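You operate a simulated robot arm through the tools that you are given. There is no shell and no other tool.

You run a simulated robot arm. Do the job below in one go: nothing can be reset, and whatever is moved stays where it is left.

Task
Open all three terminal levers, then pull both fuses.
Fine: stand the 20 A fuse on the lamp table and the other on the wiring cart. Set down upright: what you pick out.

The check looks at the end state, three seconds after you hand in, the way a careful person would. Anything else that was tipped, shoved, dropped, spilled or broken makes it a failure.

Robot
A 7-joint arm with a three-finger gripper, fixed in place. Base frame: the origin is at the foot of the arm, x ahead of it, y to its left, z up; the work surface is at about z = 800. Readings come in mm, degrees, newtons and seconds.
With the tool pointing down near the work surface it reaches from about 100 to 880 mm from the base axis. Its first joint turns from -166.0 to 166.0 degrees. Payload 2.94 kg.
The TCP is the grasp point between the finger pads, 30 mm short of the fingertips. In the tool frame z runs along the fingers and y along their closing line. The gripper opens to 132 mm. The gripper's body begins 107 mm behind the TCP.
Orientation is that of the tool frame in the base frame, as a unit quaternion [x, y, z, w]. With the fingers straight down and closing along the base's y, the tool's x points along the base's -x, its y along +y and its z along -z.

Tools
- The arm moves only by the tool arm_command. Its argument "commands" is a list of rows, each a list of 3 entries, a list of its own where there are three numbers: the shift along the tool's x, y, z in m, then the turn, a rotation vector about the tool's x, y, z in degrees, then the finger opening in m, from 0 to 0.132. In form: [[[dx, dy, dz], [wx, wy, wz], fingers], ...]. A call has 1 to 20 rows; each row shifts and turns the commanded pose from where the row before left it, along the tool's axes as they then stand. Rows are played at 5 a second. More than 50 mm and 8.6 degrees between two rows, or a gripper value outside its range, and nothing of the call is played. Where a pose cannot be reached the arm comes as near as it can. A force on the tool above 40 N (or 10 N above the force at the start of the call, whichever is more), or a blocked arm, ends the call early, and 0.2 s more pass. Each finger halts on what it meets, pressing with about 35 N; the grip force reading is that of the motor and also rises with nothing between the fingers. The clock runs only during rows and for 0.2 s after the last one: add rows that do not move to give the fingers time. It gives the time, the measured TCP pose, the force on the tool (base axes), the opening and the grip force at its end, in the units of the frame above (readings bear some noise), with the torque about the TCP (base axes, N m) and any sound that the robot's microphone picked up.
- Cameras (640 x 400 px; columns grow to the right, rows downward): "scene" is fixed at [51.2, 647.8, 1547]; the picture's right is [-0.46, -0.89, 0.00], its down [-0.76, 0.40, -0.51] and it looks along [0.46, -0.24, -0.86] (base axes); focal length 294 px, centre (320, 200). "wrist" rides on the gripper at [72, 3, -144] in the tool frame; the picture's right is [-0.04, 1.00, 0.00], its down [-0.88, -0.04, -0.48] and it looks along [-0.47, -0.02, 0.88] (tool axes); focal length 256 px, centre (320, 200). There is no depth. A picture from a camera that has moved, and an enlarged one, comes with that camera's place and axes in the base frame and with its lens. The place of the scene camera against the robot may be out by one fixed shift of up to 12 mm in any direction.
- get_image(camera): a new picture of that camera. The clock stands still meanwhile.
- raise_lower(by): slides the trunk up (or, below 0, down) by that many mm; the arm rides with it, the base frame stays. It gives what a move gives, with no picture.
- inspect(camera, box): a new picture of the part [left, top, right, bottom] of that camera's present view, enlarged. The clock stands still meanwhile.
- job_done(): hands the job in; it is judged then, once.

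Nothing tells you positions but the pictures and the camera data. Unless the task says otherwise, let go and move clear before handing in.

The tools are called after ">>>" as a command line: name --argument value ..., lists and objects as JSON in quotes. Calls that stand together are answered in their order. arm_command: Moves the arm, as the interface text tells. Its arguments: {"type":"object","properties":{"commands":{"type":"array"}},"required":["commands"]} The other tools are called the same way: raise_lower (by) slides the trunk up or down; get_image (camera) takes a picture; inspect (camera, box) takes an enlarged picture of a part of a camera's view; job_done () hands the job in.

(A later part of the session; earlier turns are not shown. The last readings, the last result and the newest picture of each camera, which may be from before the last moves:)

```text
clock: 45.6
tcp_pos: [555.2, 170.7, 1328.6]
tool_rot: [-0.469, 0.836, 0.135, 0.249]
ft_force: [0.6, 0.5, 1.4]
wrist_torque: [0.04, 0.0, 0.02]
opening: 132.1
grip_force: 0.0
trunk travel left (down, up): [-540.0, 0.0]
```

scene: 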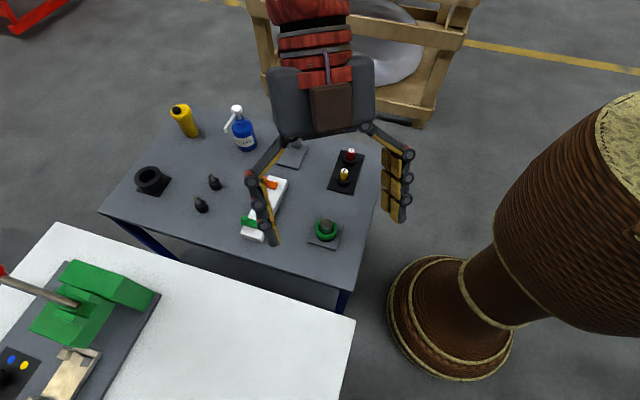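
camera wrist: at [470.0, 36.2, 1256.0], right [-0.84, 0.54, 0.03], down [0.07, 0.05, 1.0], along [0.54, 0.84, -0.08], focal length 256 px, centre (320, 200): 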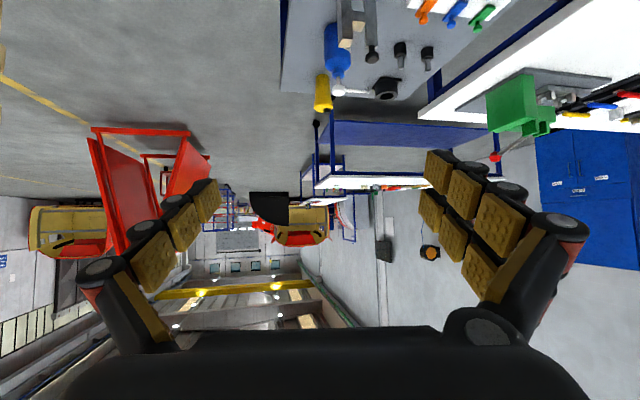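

>>> arm_command --commands '[[[-0.0142, 0.0429, 0.0088], [0, 0, 0], 0.132], [[-0.0142, 0.0429, 0.0088], [0, 0, 0], 0.132], [[-0.0142, 0.0429, 0.0088], [0, 0, 0], 0.132], [[-0.0142, 0.0429, 0.0088], [0, 0, 0], 0.132], [[-0.0142, 0.0429, 0.0088], [0, 0, 0], 0.132], [[-0.0142, 0.0429, 0.0088], [0, 0, 0], 0.132], [[-0.0142, 0.0429, 0.0088], [0, 0, 0], 0.132], [[-0.0142, 0.0429, 0.0088], [0, 0, 0], 0.132], [[-0.0142, 0.0429, 0.0088], [0, 0, 0], 0.132], [[0, 0, 0], [-4.5, 0, -7.0], 0.132], [[0, 0, 0], [-4.5, 0, -7.0], 0.132], [[0, 0, 0], [-4.5, 0, -7.0], 0.132], [[0, 0, 0], [0, 0, 0], 0.132]]'

>>> get_image --camera "wrist"

```text
clock: 48.4
tcp_pos: [307.1, 504.5, 1332.7]
tool_rot: [-0.585, 0.756, 0.172, 0.238]
ft_force: [-0.3, -1.1, 1.3]
wrist_torque: [0.0, -0.03, -0.04]
opening: 131.7
grip_force: 0.1
out of reach, approached as far as the arm can: row 10, 11
trunk travel left (down, up): [-540.0, 0.0]
```

```text
taken
camera wrist: at [267.2, 369.9, 1411.1], right [-0.96, 0.29, 0.01], down [0.14, 0.44, 0.89], along [0.25, 0.85, -0.46], focal length 256 px, centre (320, 200)
```

wrist: 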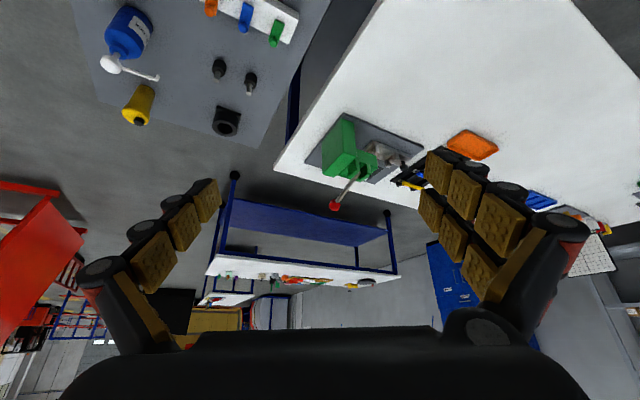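

>>> arm_command --commands '[[[0, 0, 0], [-4.5, 0, -7.0], 0.132], [[0, 0, 0], [-4.5, 0, -7.0], 0.132], [[0, 0, 0], [-4.5, 0, -7.0], 0.132], [[0, 0, 0], [-4.5, 0, -7.0], 0.132], [[0, 0, 0], [-4.5, 0, -7.0], 0.132], [[0, 0, 0], [0, 8, 0], 0.132], [[0, 0, 0], [0, 0, 0], 0.132]]'

>>> get_image --camera "wrist"

```text
clock: 50.0
tcp_pos: [310.7, 505.7, 1331.4]
tool_rot: [0.833, -0.509, -0.178, -0.125]
ft_force: [-0.1, -0.5, -0.2]
wrist_torque: [0.02, 0.06, 0.0]
opening: 132.1
grip_force: 0.0
trunk travel left (down, up): [-540.0, 0.0]
```

```text
taken
camera wrist: at [362.0, 389.7, 1431.4], right [-0.91, -0.42, -0.01], down [-0.25, 0.54, 0.8], along [-0.33, 0.73, -0.6], focal length 256 px, centre (320, 200)
```

wrist: 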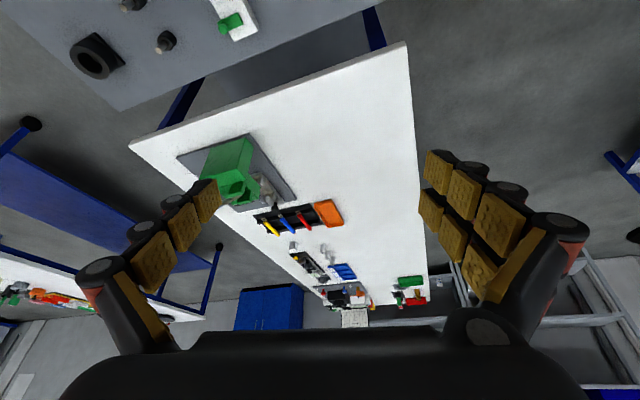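

>>> inspect --camera "wrist" --box '[240, 180, 440, 330]'

>>> inspect --camera "wrist" --box '[280, 230, 440, 330]'

>>> inspect --camera "wrist" --box '[170, 120, 350, 240]'

>>> inspect --camera "wrist" --box '[310, 270, 440, 330]'

```text
2.67 times, centred on (340, 255) of wrist
camera zoom: at [362.0, 389.7, 1431.4], right [-0.91, -0.42, -0.01], down [-0.25, 0.54, 0.8], along [-0.33, 0.73, -0.6], focal length 683 px, centre (267, 53)
```

zoom: 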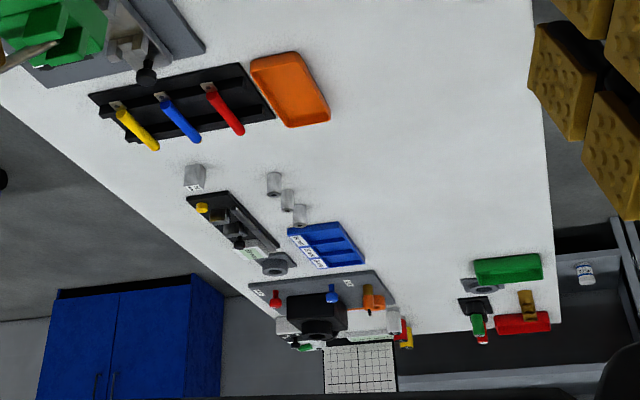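

```text
4.00 times, centred on (360, 280) of wrist
camera zoom: at [362.0, 389.7, 1431.4], right [-0.91, -0.42, -0.01], down [-0.25, 0.54, 0.8], along [-0.33, 0.73, -0.6], focal length 1024 px, centre (160, -120)
```

zoom: 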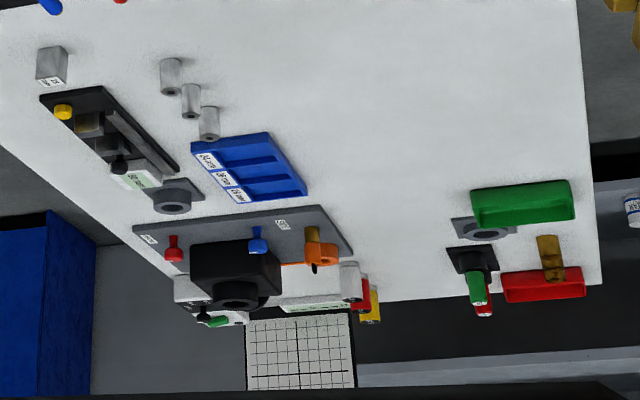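

```text
3.33 times, centred on (260, 180) of wrist
camera zoom: at [362.0, 389.7, 1431.4], right [-0.91, -0.42, -0.01], down [-0.25, 0.54, 0.8], along [-0.33, 0.73, -0.6], focal length 853 px, centre (520, 267)
```

zoom: 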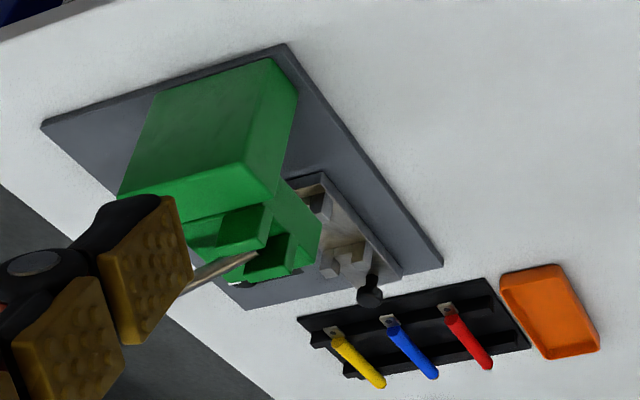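

```text
4.92 times, centred on (375, 300) of wrist
camera zoom: at [362.0, 389.7, 1431.4], right [-0.91, -0.42, -0.01], down [-0.25, 0.54, 0.8], along [-0.33, 0.73, -0.6], focal length 1260 px, centre (49, -292)
```

zoom: 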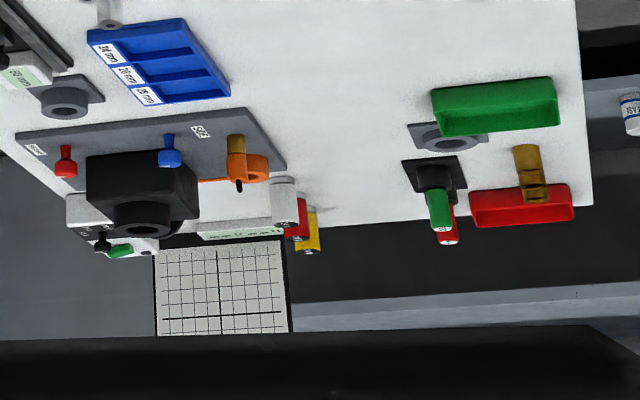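

>>> inspect --camera "wrist" --box '[130, 0, 420, 150]'

>>> inspect --camera "wrist" --box '[0, 90, 240, 320]'

```text
2.21 times, centred on (275, 75) of wrist
camera zoom: at [362.0, 389.7, 1431.4], right [-0.91, -0.42, -0.01], down [-0.25, 0.54, 0.8], along [-0.33, 0.73, -0.6], focal length 565 px, centre (419, 476)
```

zoom: 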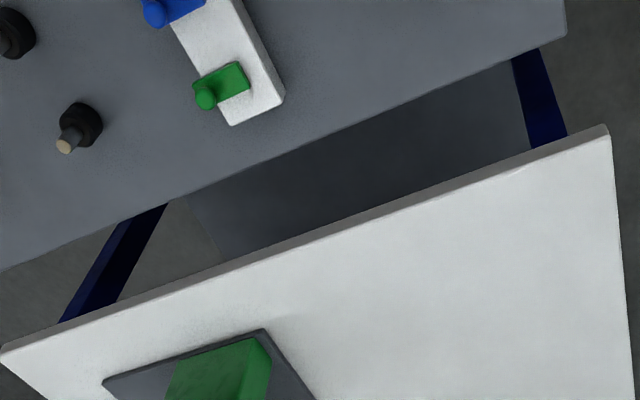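

```text
1.74 times, centred on (120, 205) of wrist
camera zoom: at [362.0, 389.7, 1431.4], right [-0.91, -0.42, -0.01], down [-0.25, 0.54, 0.8], along [-0.33, 0.73, -0.6], focal length 445 px, centre (668, 191)
```

zoom: 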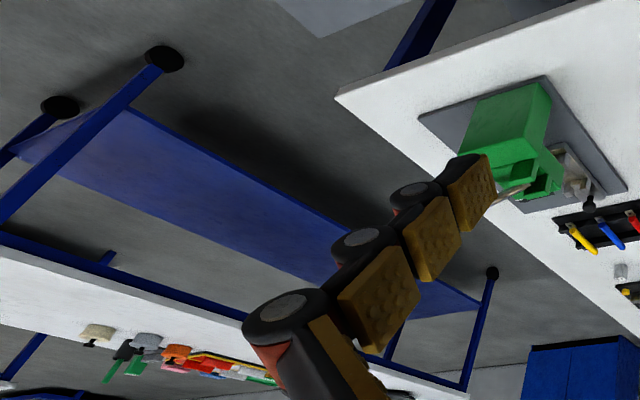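

I'll check whether the grey table is a wheeled cart by viewing its legs from the side.

>>> arm_command --commands '[[[0.0408, -0.0005, -0.0191], [0, 0, 0], 0.132], [[0.0408, -0.0005, -0.0191], [0, 0, 0], 0.132], [[0.0408, -0.0005, -0.0191], [0, 0, 0], 0.132], [[0.0408, -0.0005, -0.0191], [0, 0, 0], 0.132], [[0.0408, -0.0005, -0.0191], [0, 0, 0], 0.132], [[0.0408, -0.0005, -0.0191], [0, 0, 0], 0.132], [[0.0408, -0.0005, -0.0191], [0, 0, 0], 0.132], [[0.0408, -0.0005, -0.0191], [0, 0, 0], 0.132], [[0.0408, -0.0005, -0.0191], [0, 0, 0], 0.132], [[0.0408, -0.0005, -0.0191], [0, 0, 0], 0.132], [[0.0408, -0.0005, -0.0191], [0, 0, 0], 0.132], [[0.0408, -0.0005, -0.0191], [0, 0, 0], 0.132], [[0, 0, 0], [3.39, 0.2, 7.25], 0.132], [[0, 0, 0], [3.39, 0.2, 7.25], 0.132], [[0, 0, 0], [3.39, 0.2, 7.25], 0.132], [[0, 0, 0], [3.39, 0.2, 7.25], 0.132], [[0, 0, 0], [3.39, 0.2, 7.25], 0.132], [[0, 0, 0], [0, -8, 0], 0.132], [[0, 0, 0], [0, -8, 0], 0.132], [[0, 0, 0], [0, 0, 0], 0.132]]'

>>> raise_lower --by -260

>>> get_image --camera "wrist"

```text
clock: 54.2
tcp_pos: [558.1, 25.0, 1332.8]
tool_rot: [-0.584, 0.731, 0.208, 0.284]
ft_force: [1.3, -0.2, 0.2]
wrist_torque: [-0.01, 0.02, -0.01]
opening: 132.0
grip_force: 0.1
trunk travel left (down, up): [-540.0, 0.0]
```

```text
clock: 56.9
tcp_pos: [558.3, 26.3, 1071.9]
tool_rot: [-0.585, 0.731, 0.207, 0.283]
ft_force: [-0.5, 0.7, -0.6]
wrist_torque: [0.02, -0.01, 0.01]
opening: 131.8
grip_force: 0.2
trunk travel left (down, up): [-280.0, 260.0]
```

```text
taken
camera wrist: at [519.1, -118.7, 1132.8], right [-0.97, 0.26, 0.0], down [0.09, 0.34, 0.94], along [0.24, 0.9, -0.35], focal length 256 px, centre (320, 200)
```

wrist: 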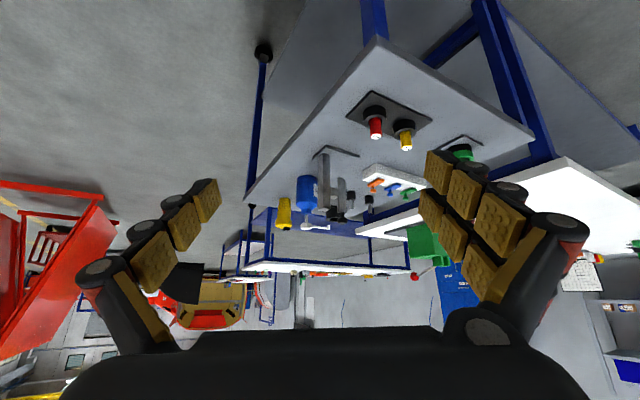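

>>> inspect --camera "wrist" --box '[230, 30, 300, 80]'

>>> inspect --camera "wrist" --box '[340, 0, 640, 180]'

>>> inspect --camera "wrist" --box '[240, 90, 440, 240]'

```text
8.00 times, centred on (265, 55) of wrist
camera zoom: at [519.1, -118.7, 1132.8], right [-0.97, 0.26, 0.0], down [0.09, 0.34, 0.94], along [0.24, 0.9, -0.35], focal length 2048 px, centre (760, 1360)
```

zoom: 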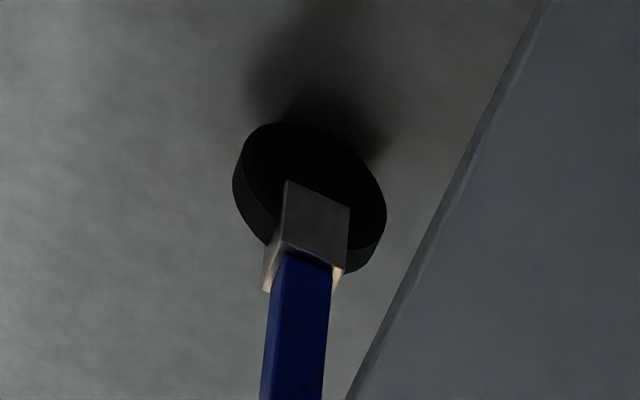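

```text
2.13 times, centred on (490, 90) of wrist
camera zoom: at [519.1, -118.7, 1132.8], right [-0.97, 0.26, 0.0], down [0.09, 0.34, 0.94], along [0.24, 0.9, -0.35], focal length 546 px, centre (-43, 435)
```

zoom: 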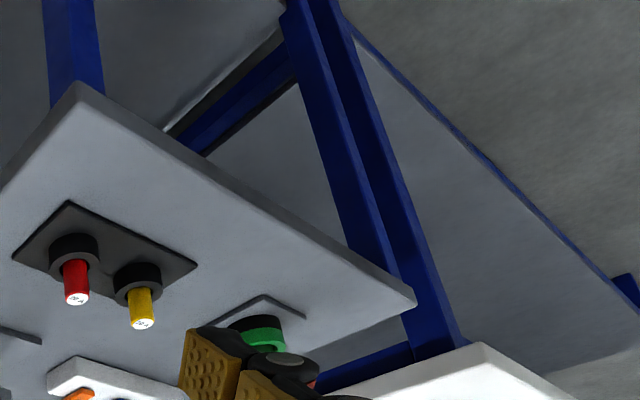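

```text
2.67 times, centred on (340, 165) of wrist
camera zoom: at [519.1, -118.7, 1132.8], right [-0.97, 0.26, 0.0], down [0.09, 0.34, 0.94], along [0.24, 0.9, -0.35], focal length 683 px, centre (267, 293)
```

zoom: 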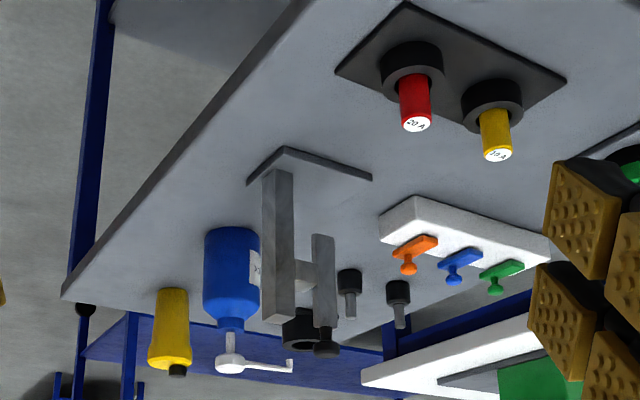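

The grey table rides on caster wheels, so it looks like the cart. I'll check the white table's feet too before deciding.

>>> arm_command --commands '[[[0, 0, 0], [-5, 0, -6.2], 0.132], [[0, 0, 0], [-5, 0, -6.2], 0.132], [[0, 0, 0], [-5, 0, -6.2], 0.132], [[0, 0, 0], [-5, 0, -6.2], 0.132], [[0, 0, 0], [0, 8, 0], 0.132], [[0, 0, 0], [0, 0, 0], 0.132]]'

>>> get_image --camera "wrist"

```text
clock: 58.3
tcp_pos: [557.5, 26.2, 1073.0]
tool_rot: [0.785, -0.555, -0.212, -0.177]
ft_force: [0.4, -0.3, -0.2]
wrist_torque: [-0.03, -0.01, -0.03]
opening: 132.1
grip_force: 0.2
trunk travel left (down, up): [-280.0, 260.0]
```

```text
taken
camera wrist: at [595.2, -107.2, 1155.6], right [-0.96, -0.28, -0.02], down [-0.16, 0.47, 0.87], along [-0.24, 0.84, -0.49], focal length 256 px, centre (320, 200)
```

wrist: 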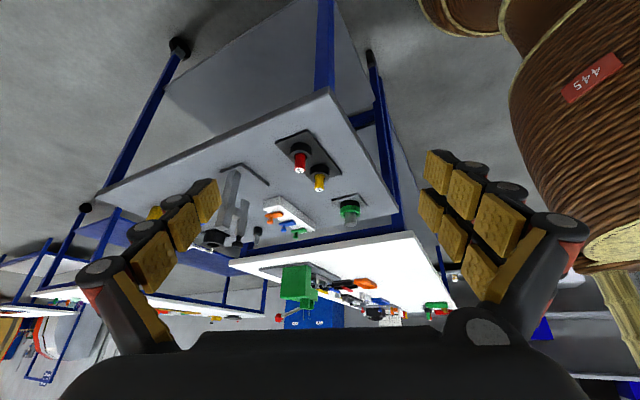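

>>> inspect --camera "wrist" --box '[340, 30, 460, 250]'

>>> inspect --camera "wrist" --box '[350, 30, 400, 80]'

>>> inspect --camera "wrist" --box '[240, 100, 400, 240]'

>>> inspect --camera "wrist" --box '[220, 210, 470, 340]'

```text
1.82 times, centred on (400, 140) of wrist
camera zoom: at [595.2, -107.2, 1155.6], right [-0.96, -0.28, -0.02], down [-0.16, 0.47, 0.87], along [-0.24, 0.84, -0.49], focal length 465 px, centre (174, 309)
```

zoom: 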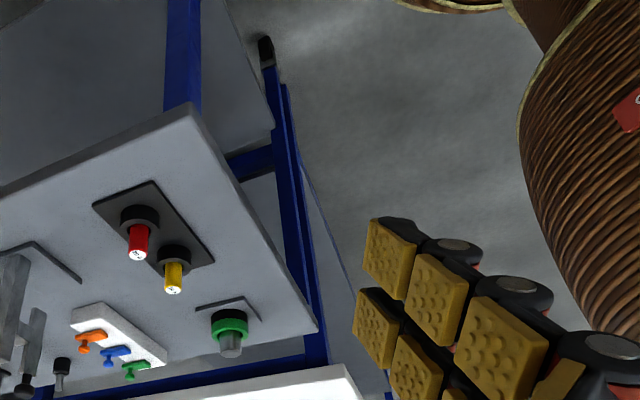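

```text
8.00 times, centred on (375, 55) of wrist
camera zoom: at [595.2, -107.2, 1155.6], right [-0.96, -0.28, -0.02], down [-0.16, 0.47, 0.87], along [-0.24, 0.84, -0.49], focal length 2048 px, centre (-120, 1360)
```

zoom: 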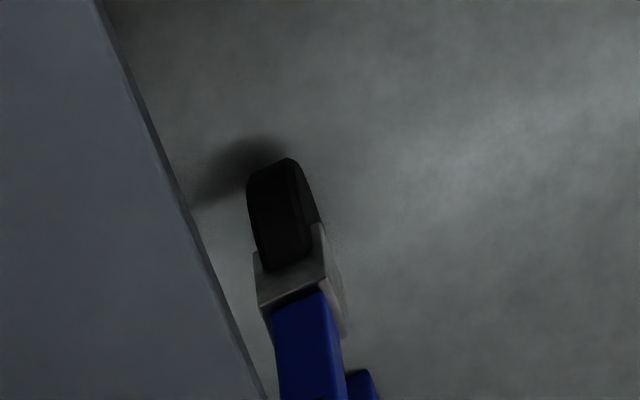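

```text
2.86 times, centred on (320, 170) of wrist
camera zoom: at [595.2, -107.2, 1155.6], right [-0.96, -0.28, -0.02], down [-0.16, 0.47, 0.87], along [-0.24, 0.84, -0.49], focal length 731 px, centre (320, 286)
```

zoom: 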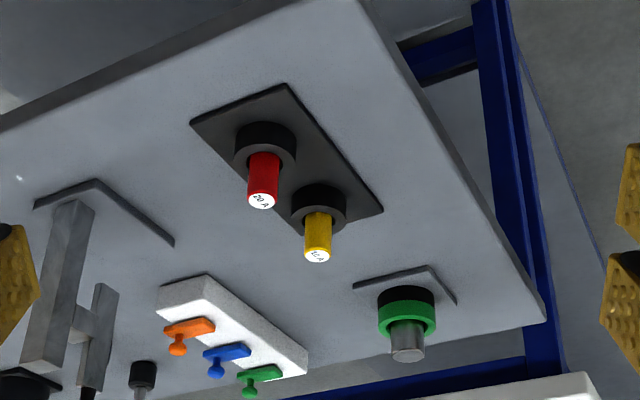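

```text
2.56 times, centred on (345, 275) of wrist
camera zoom: at [595.2, -107.2, 1155.6], right [-0.96, -0.28, -0.02], down [-0.16, 0.47, 0.87], along [-0.24, 0.84, -0.49], focal length 655 px, centre (256, 8)
```

zoom: 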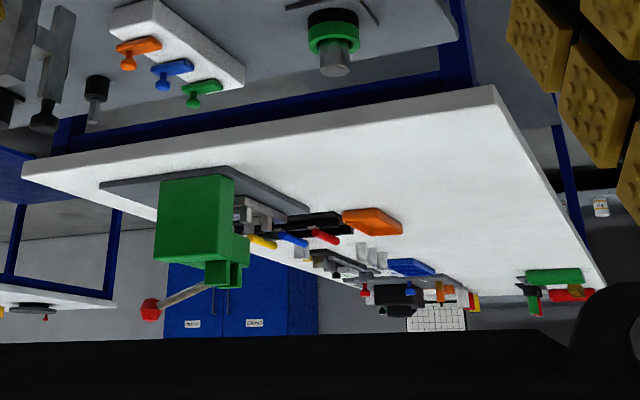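

The grey one is a wheeled cart with wiring parts (wiring cart). The white one is the only other surface within reach, so I take it as the lamp table. Next I bring the tool vertical at 45° over the terminal block for precise views.

>>> arm_command --commands '[[[0, 0, 0], [1.74, 3.32, 6.96], 0.132], [[0, 0, 0], [1.74, 3.32, 6.96], 0.132], [[0, 0, 0], [1.74, 3.32, 6.96], 0.132], [[0, 0, 0], [1.74, 3.32, 6.96], 0.132], [[0, 0, 0], [1.74, 3.32, 6.96], 0.132], [[0, 0, 0], [1.74, 3.32, 6.96], 0.132], [[0, 0, 0], [1.74, 3.32, 6.96], 0.132], [[0, 0, 0], [1.74, 3.32, 6.96], 0.132], [[0, 0, 0], [1.74, 3.32, 6.96], 0.132], [[0, 0, 0], [0, 0, 0], 0.132]]'

>>> arm_command --commands '[[[-0.0223, 0.0376, 0.001], [0, 0, 0], 0.132], [[-0.0223, 0.0376, 0.001], [0, 0, 0], 0.132], [[-0.0223, 0.0376, 0.001], [0, 0, 0], 0.132], [[-0.0223, 0.0376, 0.001], [0, 0, 0], 0.132], [[-0.0223, 0.0376, 0.001], [0, 0, 0], 0.132], [[-0.0223, 0.0376, 0.001], [0, 0, 0], 0.132], [[-0.0223, 0.0376, 0.001], [0, 0, 0], 0.132], [[-0.0223, 0.0376, 0.001], [0, 0, 0], 0.132], [[-0.0223, 0.0376, 0.001], [0, 0, 0], 0.132], [[-0.0223, 0.0376, 0.001], [0, 0, 0], 0.132], [[-0.0223, 0.0376, 0.001], [0, 0, 0], 0.132], [[-0.0223, 0.0376, 0.001], [0, 0, 0], 0.132], [[0, 0, 0], [0, 0, 0], 0.132]]'

>>> get_image --camera "wrist"

```text
clock: 60.5
tcp_pos: [556.6, 26.0, 1071.6]
tool_rot: [-0.497, 0.863, 0.069, 0.062]
ft_force: [-0.3, 0.7, -0.4]
wrist_torque: [0.0, -0.01, 0.0]
opening: 131.8
grip_force: 0.0
out of reach, approached as far as the arm can: row 7, 8, 9
trunk travel left (down, up): [-280.0, 260.0]
```

```text
clock: 63.3
tcp_pos: [326.6, 361.6, 1026.4]
tool_rot: [-0.499, 0.861, 0.071, 0.062]
ft_force: [-0.6, -0.3, 0.1]
wrist_torque: [-0.03, -0.01, 0.0]
opening: 131.9
grip_force: 0.1
out of reach, approached as far as the arm can: row 5, 6, 7, 8, 9, 10, 11, 12
trunk travel left (down, up): [-280.0, 260.0]
```

```text
taken
camera wrist: at [283.0, 274.7, 1154.8], right [-0.85, 0.53, 0.07], down [0.45, 0.64, 0.62], along [0.28, 0.56, -0.78], focal length 256 px, centre (320, 200)
```

wrist: 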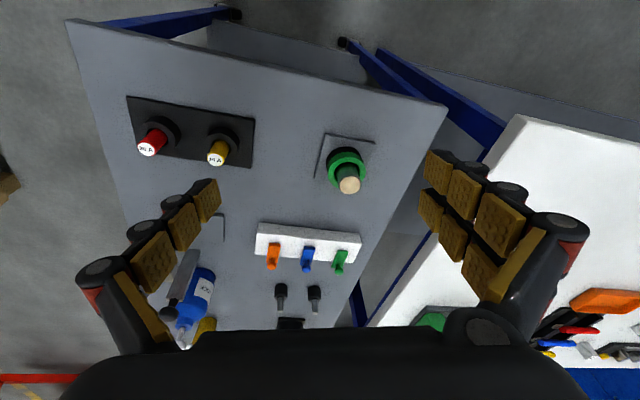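

>>> arm_command --commands '[[[0, 0, -0.01], [1.07, 0.93, 7.5], 0.132], [[0, 0, -0.01], [1.07, 0.93, 7.5], 0.132], [[0, 0, -0.01], [1.07, 0.93, 7.5], 0.132], [[0, 0, -0.01], [1.07, 0.93, 7.5], 0.132], [[0, 0, -0.01], [1.07, 0.93, 7.5], 0.132], [[0, 0, -0.01], [1.07, 0.93, 7.5], 0.132], [[0, 0, -0.01], [1.07, 0.93, 7.5], 0.132], [[0, 0, -0.01], [1.07, 0.93, 7.5], 0.132], [[0, 0, 0], [0, 0, 0], 0.132]]'

>>> get_image --camera "scene"

```text
clock: 65.3
tcp_pos: [358.1, 238.2, 960.5]
tool_rot: [-0.139, 0.988, 0.065, 0.029]
ft_force: [0.3, 0.5, 0.4]
wrist_torque: [-0.03, -0.04, 0.01]
opening: 131.9
grip_force: 0.1
out of reach, approached as far as the arm can: row 1, 2, 3, 4, 6, 7, 8
trunk travel left (down, up): [-280.0, 260.0]
```

```text
taken
```

scene: 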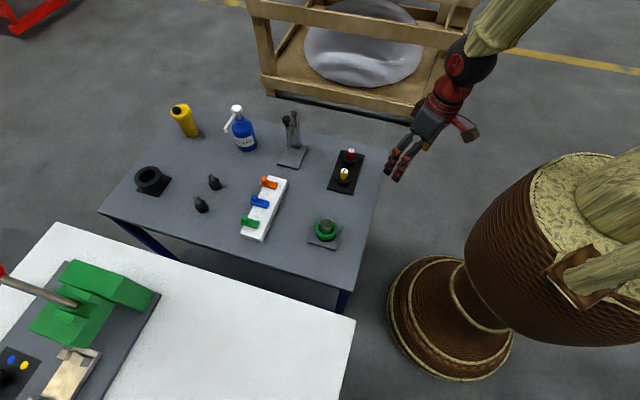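

The arm has ended in an awkward posture after all that swinging. I'll test how it responds with a small upward move.

>>> arm_command --commands '[[[0, 0, -0.03], [0, 0, 0], 0.132], [[0, 0, -0.03], [0, 0, 0], 0.132], [[0, 0, 0], [0, 0, 0], 0.132], [[0, 0, 0], [0, 0, 0], 0.132]]'

```text
clock: 66.3
tcp_pos: [352.5, 218.8, 1001.3]
tool_rot: [-0.141, 0.987, 0.071, 0.029]
ft_force: [0.0, -0.2, -0.3]
wrist_torque: [0.0, 0.01, 0.0]
opening: 132.0
grip_force: 0.1
out of reach, approached as far as the arm can: row 1, 2
trunk travel left (down, up): [-280.0, 260.0]
```

>>> arm_command --commands '[[[-0.03, 0, -0.02], [0, 0, 0], 0.132], [[-0.03, 0, -0.02], [0, 0, 0], 0.132], [[-0.03, 0, -0.02], [0, 0, 0], 0.132], [[-0.03, 0, -0.02], [0, 0, 0], 0.132], [[0, 0, 0], [2.72, 1.11, 5.4], 0.132], [[0, 0, 0], [2.72, 1.11, 5.4], 0.132], [[0, 0, 0], [2.72, 1.11, 5.4], 0.132], [[0, 0, 0], [0, 0, 0], 0.132]]'

>>> get_image --camera "scene"

```text
clock: 68.1
tcp_pos: [428.5, 200.9, 1017.9]
tool_rot: [-0.139, 0.988, 0.067, 0.029]
ft_force: [0.0, -0.4, -0.2]
wrist_torque: [0.0, 0.01, 0.01]
opening: 132.2
grip_force: 0.0
out of reach, approached as far as the arm can: row 1, 2, 3, 4, 5, 6, 7
trunk travel left (down, up): [-280.0, 260.0]
```

```text
taken
```

scene: 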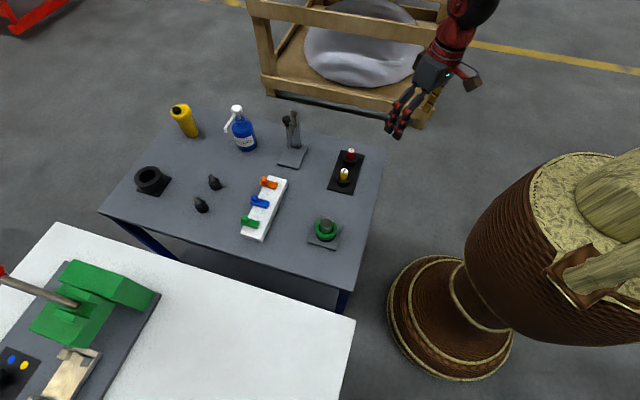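

>>> arm_command --commands '[[[0, 0, 0], [0, 0, -8], 0.132], [[0, 0, 0], [0, 0, -8], 0.132], [[0, 0, 0], [0, 0, -8], 0.132], [[0, 0, 0], [0, 0, 0], 0.132]]'

```text
clock: 69.1
tcp_pos: [428.4, 201.7, 1017.4]
tool_rot: [-0.341, 0.937, 0.06, 0.042]
ft_force: [0.8, -0.5, -0.4]
wrist_torque: [0.01, 0.01, 0.01]
opening: 132.0
grip_force: 0.1
trunk travel left (down, up): [-280.0, 260.0]
```

>>> inspect --camera "scene" --box '[380, 0, 640, 340]'

>>> get_image --camera "wrist"

```text
1.18 times, centred on (510, 170) of scene
camera zoom: at [51.2, 647.8, 1547.0], right [-0.46, -0.89, 0.0], down [-0.76, 0.4, -0.51], along [0.46, -0.24, -0.86], focal length 346 px, centre (96, 235)
```

zoom: 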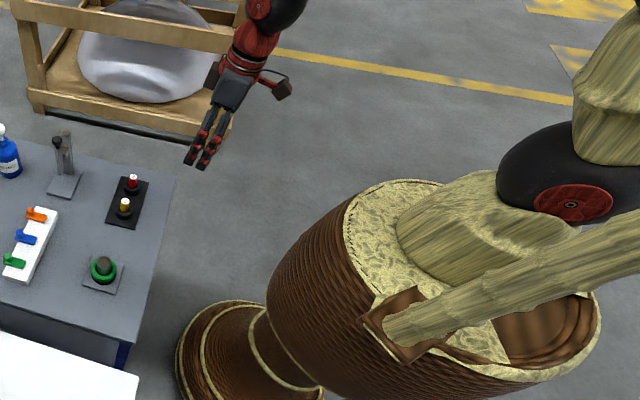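

```text
taken
camera wrist: at [366.1, 137.9, 1151.3], right [-0.61, 0.79, 0.09], down [0.68, 0.46, 0.57], along [0.41, 0.41, -0.82], focal length 256 px, centre (320, 200)
```

wrist: 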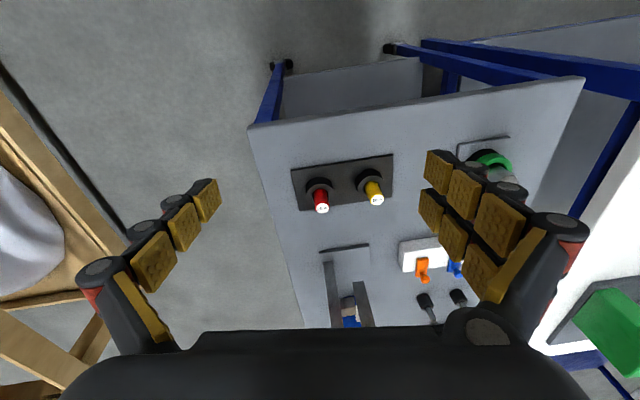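

>>> arm_command --commands '[[[-0.0085, 0.0401, 0.0044], [-0.6, 0.42, -4.94], 0.132], [[-0.0085, 0.0401, 0.0044], [-0.6, 0.42, -4.94], 0.132], [[-0.0085, 0.0401, 0.0044], [-0.6, 0.42, -4.94], 0.132], [[-0.0085, 0.0401, 0.0044], [-0.6, 0.42, -4.94], 0.132], [[0, 0, 0], [0, 0, 0], 0.132]]'

>>> get_image --camera "scene"

```text
clock: 70.3
tcp_pos: [333.3, 337.0, 1016.4]
tool_rot: [-0.497, 0.865, 0.067, 0.03]
ft_force: [0.1, 0.2, 0.4]
wrist_torque: [0.02, 0.01, -0.04]
opening: 131.9
grip_force: 0.0
trunk travel left (down, up): [-280.0, 260.0]
```

```text
taken
```

scene: 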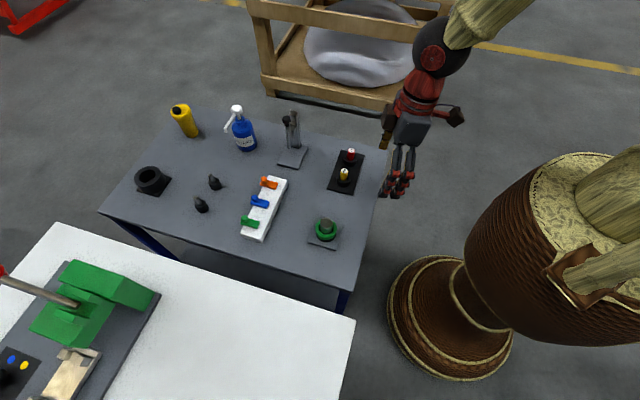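

>>> arm_command --commands '[[[-0.0435, -0.0117, 0.0042], [0, 0, 0], 0.132], [[-0.0435, -0.0117, 0.0042], [0, 0, 0], 0.132], [[-0.0435, -0.0117, 0.0042], [0, 0, 0], 0.132], [[0, 0, 0], [0, 0, 0], 0.132]]'

```text
clock: 71.3
tcp_pos: [397.0, 396.8, 962.2]
tool_rot: [-0.498, 0.864, 0.066, 0.03]
ft_force: [0.7, -0.4, -0.4]
wrist_torque: [-0.01, 0.03, -0.01]
opening: 132.0
grip_force: 0.1
out of reach, approached as far as the arm can: row 1, 2, 3
trunk travel left (down, up): [-280.0, 260.0]
```

The wrist seems to have wound itself through a singular pose. I'll lift the trunk for clearance and unwind by rotating the tool the other way.

>>> raise_lower --by 140

>>> arm_command --commands '[[[0, 0, 0], [0, 0, -8], 0.132], [[0, 0, 0], [0, 0, -8], 0.132], [[0, 0, 0], [0, 0, -8], 0.132], [[0, 0, 0], [0, 0, -8], 0.132], [[0, 0, 0], [0, 0, -8], 0.132], [[0, 0, 0], [0, 0, -8], 0.132], [[0, 0, 0], [0, 0, -8], 0.132], [[0, 0, 0], [0, 0, -8], 0.132], [[0, 0, 0], [0, 0, -8], 0.132], [[0, 0, 0], [0, 0, 0], 0.132]]'

>>> get_image --camera "scene"

```text
clock: 72.9
tcp_pos: [396.5, 398.1, 1101.7]
tool_rot: [-0.498, 0.864, 0.067, 0.03]
ft_force: [0.0, -0.8, -0.3]
wrist_torque: [-0.03, 0.01, 0.0]
opening: 131.9
grip_force: 0.1
trunk travel left (down, up): [-420.0, 120.0]
```

```text
clock: 75.1
tcp_pos: [395.5, 397.5, 1102.0]
tool_rot: [0.911, -0.406, -0.036, -0.065]
ft_force: [0.5, -0.5, 0.3]
wrist_torque: [0.01, -0.02, -0.02]
opening: 131.6
grip_force: 0.0
trunk travel left (down, up): [-420.0, 120.0]
```

```text
taken
```

scene: 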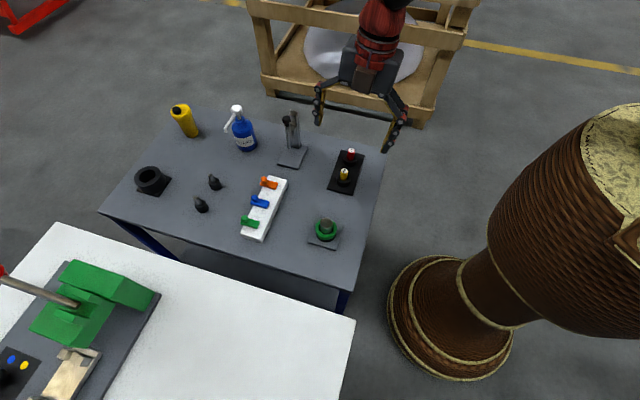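

>>> arm_command --commands '[[[0, 0, 0], [0, 0, -8], 0.132], [[0, 0, 0], [0, 0, -8], 0.132], [[0, 0, 0], [0, 0, -8], 0.132], [[0, 0, 0], [0, 0, -8], 0.132], [[0, 0, 0], [0, 0, -8], 0.132], [[0, 0, 0], [0, 0, -8], 0.132], [[0, 0, 0], [0, 0, -8], 0.132], [[0, 0, 0], [0, 0, -8], 0.132], [[0, 0, 0], [0, 0, -8], 0.132], [[0, 0, 0], [0, 0, -8], 0.132], [[0, 0, 0], [0, 0, -8], 0.132], [[0, 0, 0], [0, 0, -8], 0.132], [[0, 0, 0], [0, 0, 0], 0.132]]'

>>> get_image --camera "scene"

```text
clock: 77.9
tcp_pos: [396.1, 397.0, 1101.8]
tool_rot: [0.911, 0.406, 0.024, -0.07]
ft_force: [-0.4, -0.6, -0.7]
wrist_torque: [0.02, 0.0, 0.03]
opening: 132.1
grip_force: 0.1
trunk travel left (down, up): [-420.0, 120.0]
```

```text
taken
```

scene: 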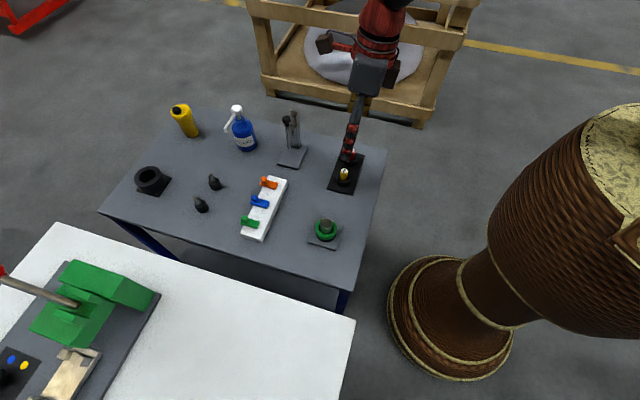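

>>> arm_command --commands '[[[0, 0, 0], [-3.09, -2.88, 0], 0.132], [[0, 0, 0], [-3.09, -2.88, 0], 0.132], [[0, 0, 0], [0, 0, -8], 0.132], [[0, 0, 0], [0, 0, -8], 0.132], [[0, 0, 0], [0, 0, -8], 0.132], [[0, 0, 0], [0, 0, -8], 0.132], [[0, 0, 0], [0, 0, -8], 0.132], [[0, 0, 0], [0, 0, -8], 0.132], [[0, 0, 0], [0, 0, -8], 0.132], [[0, 0, 0], [0, 0, -8], 0.132], [[0, 0, 0], [0, 0, 0], 0.132]]'

>>> get_image --camera "scene"

```text
clock: 80.3
tcp_pos: [396.2, 397.4, 1102.3]
tool_rot: [0.558, 0.827, 0.057, -0.047]
ft_force: [-0.3, -0.8, 0.9]
wrist_torque: [-0.02, -0.01, 0.03]
opening: 132.2
grip_force: 0.1
out of reach, approached as far as the arm can: row 1, 2
trunk travel left (down, up): [-420.0, 120.0]
```

```text
taken
```

scene: 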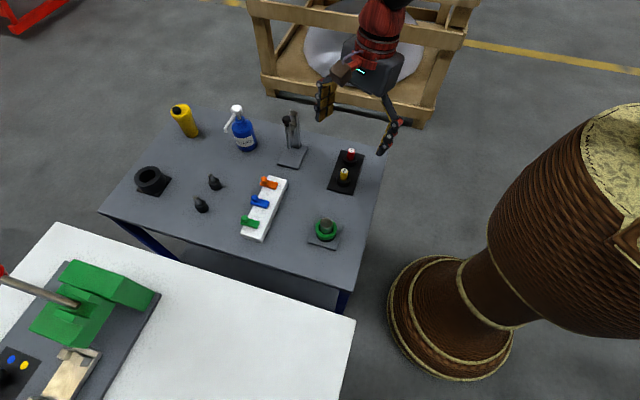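

>>> arm_command --commands '[[[0, 0, 0], [0, 0, -8], 0.132], [[0, 0, 0], [0, 0, -8], 0.132], [[0, 0, 0], [0, 0, -8], 0.132], [[0, 0, 0], [0, 0, -8], 0.132], [[0, 0, 0], [0, 0, -8], 0.132], [[0, 0, 0], [0, 0, -8], 0.132], [[0, 0, 0], [0, 0, -8], 0.132], [[0, 0, 0], [0, 0, -8], 0.132], [[0, 0, 0], [0, 0, -8], 0.132], [[0, 0, 0], [0, 0, 0], 0.132]]'

>>> get_image --camera "scene"

```text
clock: 82.5
tcp_pos: [395.2, 397.7, 1101.6]
tool_rot: [-0.035, 0.997, 0.073, -0.004]
ft_force: [0.1, -0.8, 1.0]
wrist_torque: [0.0, -0.01, -0.03]
opening: 132.1
grip_force: 0.0
trunk travel left (down, up): [-420.0, 120.0]
```

```text
taken
```

scene: 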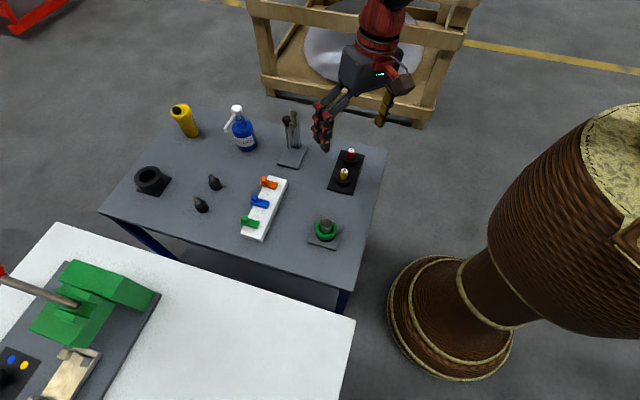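

I noticed that inspect can show a bit beyond the frame; I'll use that to see the arm's posture.

>>> inspect --camera "scene" --box '[636, 0, 640, 400]'

>>> inspect --camera "scene" --box '[636, 0, 640, 4]'

>>> inspect --camera "scene" --box '[0, 396, 640, 400]'

```text
1.00 times, centred on (638, 200) of scene (not enlarged: the box is as wide or as high as the picture)
camera zoom: at [51.2, 647.8, 1547.0], right [-0.46, -0.89, 0.0], down [-0.76, 0.4, -0.51], along [0.46, -0.24, -0.86], focal length 294 px, centre (2, 200)
```

zoom: 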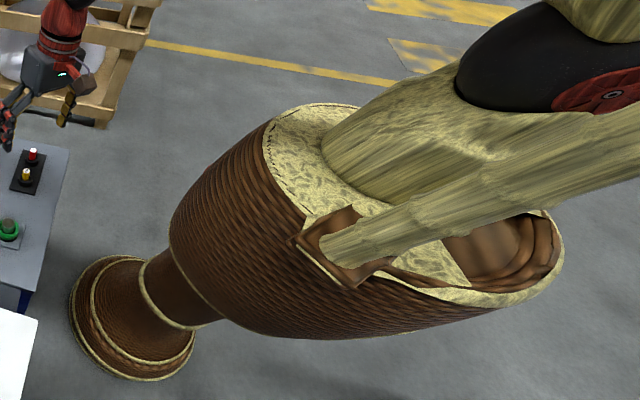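

```text
16.00 times, centred on (638, 2) of scene
camera zoom: at [51.2, 647.8, 1547.0], right [-0.46, -0.89, 0.0], down [-0.76, 0.4, -0.51], along [0.46, -0.24, -0.86], focal length 4712 px, centre (-4768, 3368)
```

zoom: 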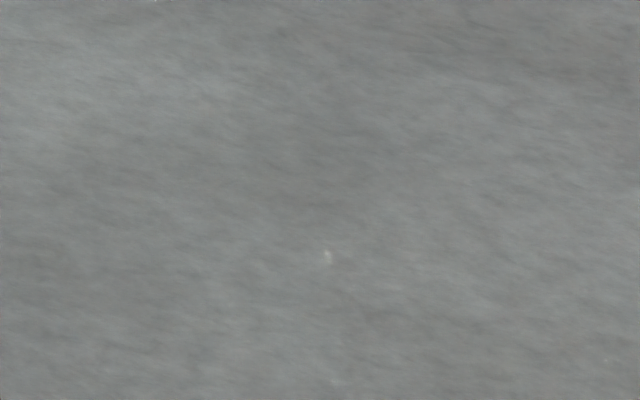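

```text
1.00 times, centred on (320, 398) of scene (not enlarged: the box is as wide or as high as the picture)
camera zoom: at [51.2, 647.8, 1547.0], right [-0.46, -0.89, 0.0], down [-0.76, 0.4, -0.51], along [0.46, -0.24, -0.86], focal length 294 px, centre (320, 2)
```

zoom: 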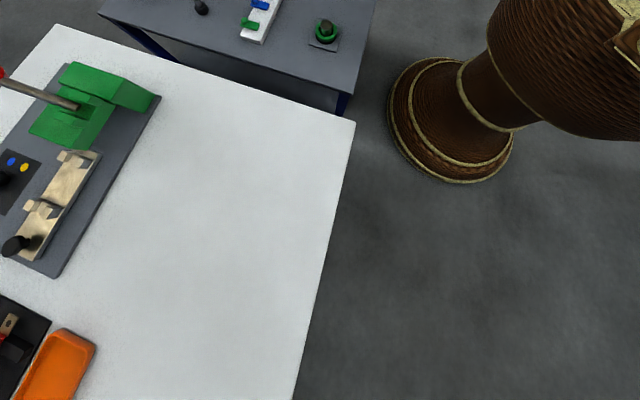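

>>> inspect --camera "scene" --box '[500, -300, 1140, 100]'

>>> inspect --camera "scene" --box '[0, 0, 640, 4]'

>>> inspect --camera "wrist" --box '[0, 0, 640, 4]'

```text
refused: -300 is not a number from 0 to 400
```

```text
1.00 times, centred on (320, 2) of scene (not enlarged: the box is as wide or as high as the picture)
camera zoom: at [51.2, 647.8, 1547.0], right [-0.46, -0.89, 0.0], down [-0.76, 0.4, -0.51], along [0.46, -0.24, -0.86], focal length 294 px, centre (320, 398)
```

zoom: 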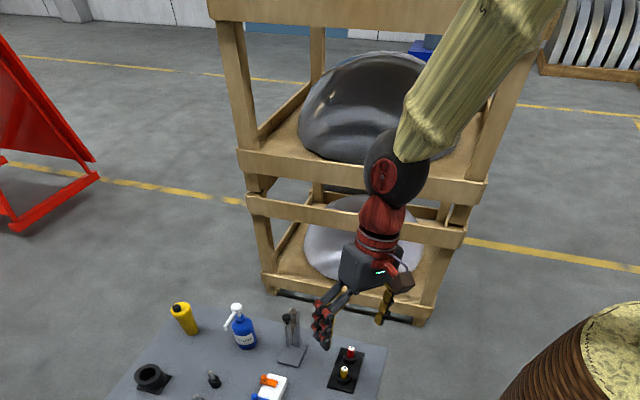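

```text
1.00 times, centred on (320, 2) of wrist (not enlarged: the box is as wide or as high as the picture)
camera zoom: at [325.5, 374.5, 1244.7], right [-0.03, 0.99, 0.15], down [0.89, -0.05, 0.46], along [0.46, 0.14, -0.87], focal length 256 px, centre (320, 398)
```

zoom: 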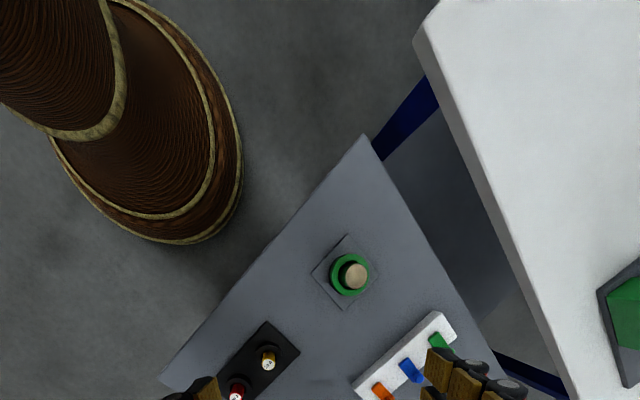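

>>> arm_command --commands '[[[0, 0, -0.03], [0, 0, 0], 0.132], [[0, 0, 0], [0, 0, 0], 0.132]]'

>>> arm_command --commands '[[[0, -0.04, 0], [0, 0, 0], 0.132], [[0, 0, 0], [0, 0, 0], 0.132]]'

>>> arm_command --commands '[[[-0.04, 0, 0], [0, 0, 0], 0.132], [[0, 0, 0], [0, 0, 0], 0.132]]'

>>> arm_command --commands '[[[0, 0, 0], [0, -6, 0], 0.132], [[0, 0, 0], [0, 0, 0], 0.132]]'

>>> arm_command --commands '[[[0, 0, 0], [-6, 0, 0], 0.132], [[0, 0, 0], [0, 0, 0], 0.132]]'

```text
clock: 83.1
tcp_pos: [391.4, 387.9, 1120.9]
tool_rot: [-0.034, 0.997, 0.076, -0.005]
ft_force: [0.0, 0.9, 0.3]
wrist_torque: [0.01, -0.01, 0.02]
opening: 132.0
grip_force: 0.1
out of reach, approached as far as the arm can: row 1
trunk travel left (down, up): [-420.0, 120.0]
```

```text
clock: 83.7
tcp_pos: [393.4, 349.7, 1116.1]
tool_rot: [-0.034, 0.997, 0.073, -0.004]
ft_force: [-0.4, -0.4, 0.3]
wrist_torque: [-0.03, 0.02, -0.02]
opening: 131.8
grip_force: 0.0
trunk travel left (down, up): [-420.0, 120.0]
```

```text
clock: 84.3
tcp_pos: [433.4, 350.0, 1115.5]
tool_rot: [-0.035, 0.997, 0.073, -0.003]
ft_force: [-0.2, 0.5, 0.1]
wrist_torque: [0.01, -0.01, 0.0]
opening: 132.0
grip_force: 0.1
trunk travel left (down, up): [-420.0, 120.0]
```

```text
clock: 84.9
tcp_pos: [428.5, 344.3, 1104.5]
tool_rot: [-0.033, 0.996, 0.077, 0.022]
ft_force: [0.1, 0.0, -0.7]
wrist_torque: [-0.03, 0.0, 0.01]
opening: 132.2
grip_force: 0.0
out of reach, approached as far as the arm can: row 1
trunk travel left (down, up): [-420.0, 120.0]
```

```text
clock: 85.5
tcp_pos: [433.8, 348.4, 1110.9]
tool_rot: [-0.033, 0.993, 0.109, 0.02]
ft_force: [-0.1, 0.6, 0.0]
wrist_torque: [-0.02, 0.01, 0.02]
opening: 132.0
grip_force: 0.1
out of reach, approached as far as the arm can: row 1
trunk travel left (down, up): [-420.0, 120.0]
```

>>> arm_command --commands '[[[0, 0, 0], [6, 0, 0], 0.132], [[0, 0, 0], [6, 0, 0], 0.132], [[0, 0, 0], [0, 0, 0], 0.132]]'

>>> arm_command --commands '[[[0, 0, 0], [0, 6, 0], 0.132], [[0, 0, 0], [0, 0, 0], 0.132]]'

```text
clock: 86.3
tcp_pos: [428.3, 346.0, 1104.6]
tool_rot: [-0.032, 0.996, 0.076, 0.021]
ft_force: [-0.2, 0.6, 0.5]
wrist_torque: [-0.03, 0.01, -0.01]
opening: 131.8
grip_force: 0.1
out of reach, approached as far as the arm can: row 2
trunk travel left (down, up): [-420.0, 120.0]
```

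```text
clock: 86.9
tcp_pos: [426.3, 345.5, 1105.1]
tool_rot: [-0.036, 0.996, 0.075, -0.032]
ft_force: [0.4, -1.2, -0.6]
wrist_torque: [-0.01, 0.01, 0.01]
opening: 132.0
grip_force: 0.1
trunk travel left (down, up): [-420.0, 120.0]
```

>>> inspect --camera "scene" --box '[300, 0, 480, 112]'

>>> inspect --camera "scene" --box '[400, 0, 640, 4]'

```text
3.56 times, centred on (390, 56) of scene
camera zoom: at [51.2, 647.8, 1547.0], right [-0.46, -0.89, 0.0], down [-0.76, 0.4, -0.51], along [0.46, -0.24, -0.86], focal length 1047 px, centre (71, 712)
```

zoom: 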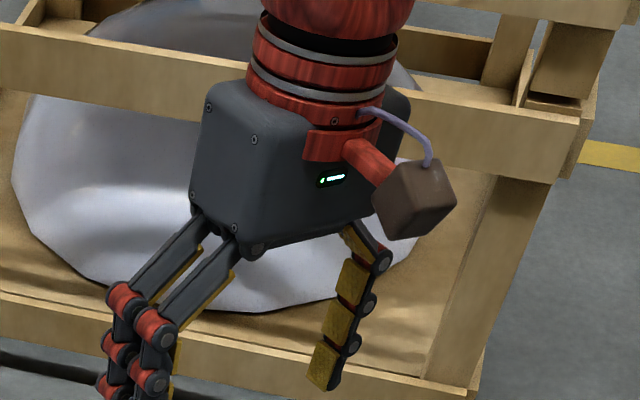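

```text
2.67 times, centred on (520, 2) of scene
camera zoom: at [51.2, 647.8, 1547.0], right [-0.46, -0.89, 0.0], down [-0.76, 0.4, -0.51], along [0.46, -0.24, -0.86], focal length 785 px, centre (-213, 728)
```

zoom: 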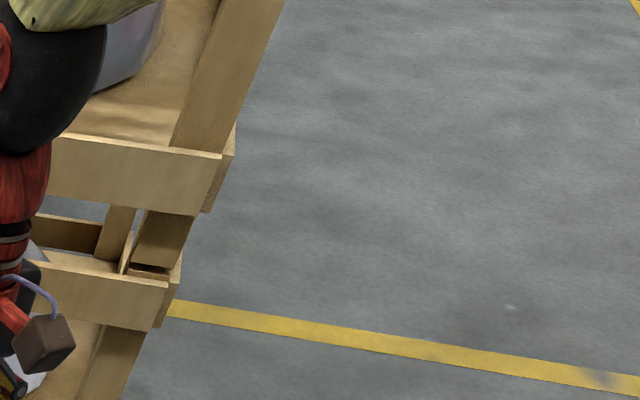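

>>> arm_command --commands '[[[0, 0, 0], [0, -7, 0], 0.132], [[0, 0, 0], [0, -7, 0], 0.132], [[0, 0, 0], [0, -7, 0], 0.132], [[0, 0, 0], [0, -7, 0], 0.132], [[0, 0, 0], [0, 0, 0], 0.132], [[0, 0, 0], [0, 0, 0], 0.132]]'

>>> inspect --camera "scene" --box '[0, 0, 640, 4]'

```text
clock: 88.3
tcp_pos: [405.6, 325.7, 1066.6]
tool_rot: [-0.022, 0.985, 0.084, 0.151]
ft_force: [-0.1, 0.6, 0.0]
wrist_torque: [-0.01, -0.01, 0.0]
opening: 132.0
grip_force: 0.1
out of reach, approached as far as the arm can: row 2, 3, 4
trunk travel left (down, up): [-420.0, 120.0]
```

```text
1.00 times, centred on (320, 2) of scene (not enlarged: the box is as wide or as high as the picture)
camera zoom: at [51.2, 647.8, 1547.0], right [-0.46, -0.89, 0.0], down [-0.76, 0.4, -0.51], along [0.46, -0.24, -0.86], focal length 294 px, centre (320, 398)
```

zoom: 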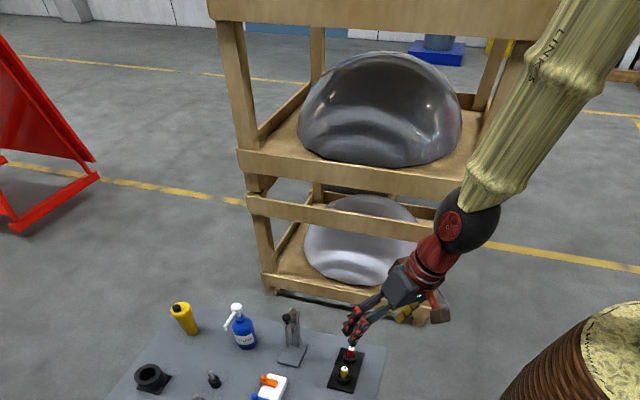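

>>> arm_command --commands '[[[0, 0, 0], [0, -7, 0], 0.132], [[0, 0, 0], [0, -7, 0], 0.132], [[0, 0, 0], [0, -7, 0], 0.132], [[0, 0, 0], [0, -7, 0], 0.132], [[0, 0, 0], [0, 0, 0], 0.132], [[0, 0, 0], [0, 0, 0], 0.132]]'

>>> inspect --camera "scene" --box '[0, 0, 640, 4]'

```text
clock: 89.7
tcp_pos: [405.9, 326.0, 1066.8]
tool_rot: [0.0, 0.919, 0.086, 0.384]
ft_force: [0.1, -0.8, 0.8]
wrist_torque: [0.01, 0.0, 0.02]
opening: 131.9
grip_force: 0.1
trunk travel left (down, up): [-420.0, 120.0]
```

```text
1.00 times, centred on (320, 2) of scene (not enlarged: the box is as wide or as high as the picture)
camera zoom: at [51.2, 647.8, 1547.0], right [-0.46, -0.89, 0.0], down [-0.76, 0.4, -0.51], along [0.46, -0.24, -0.86], focal length 294 px, centre (320, 398)
```

zoom: 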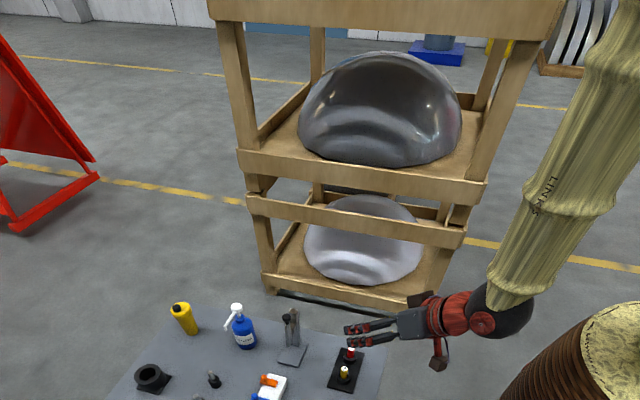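

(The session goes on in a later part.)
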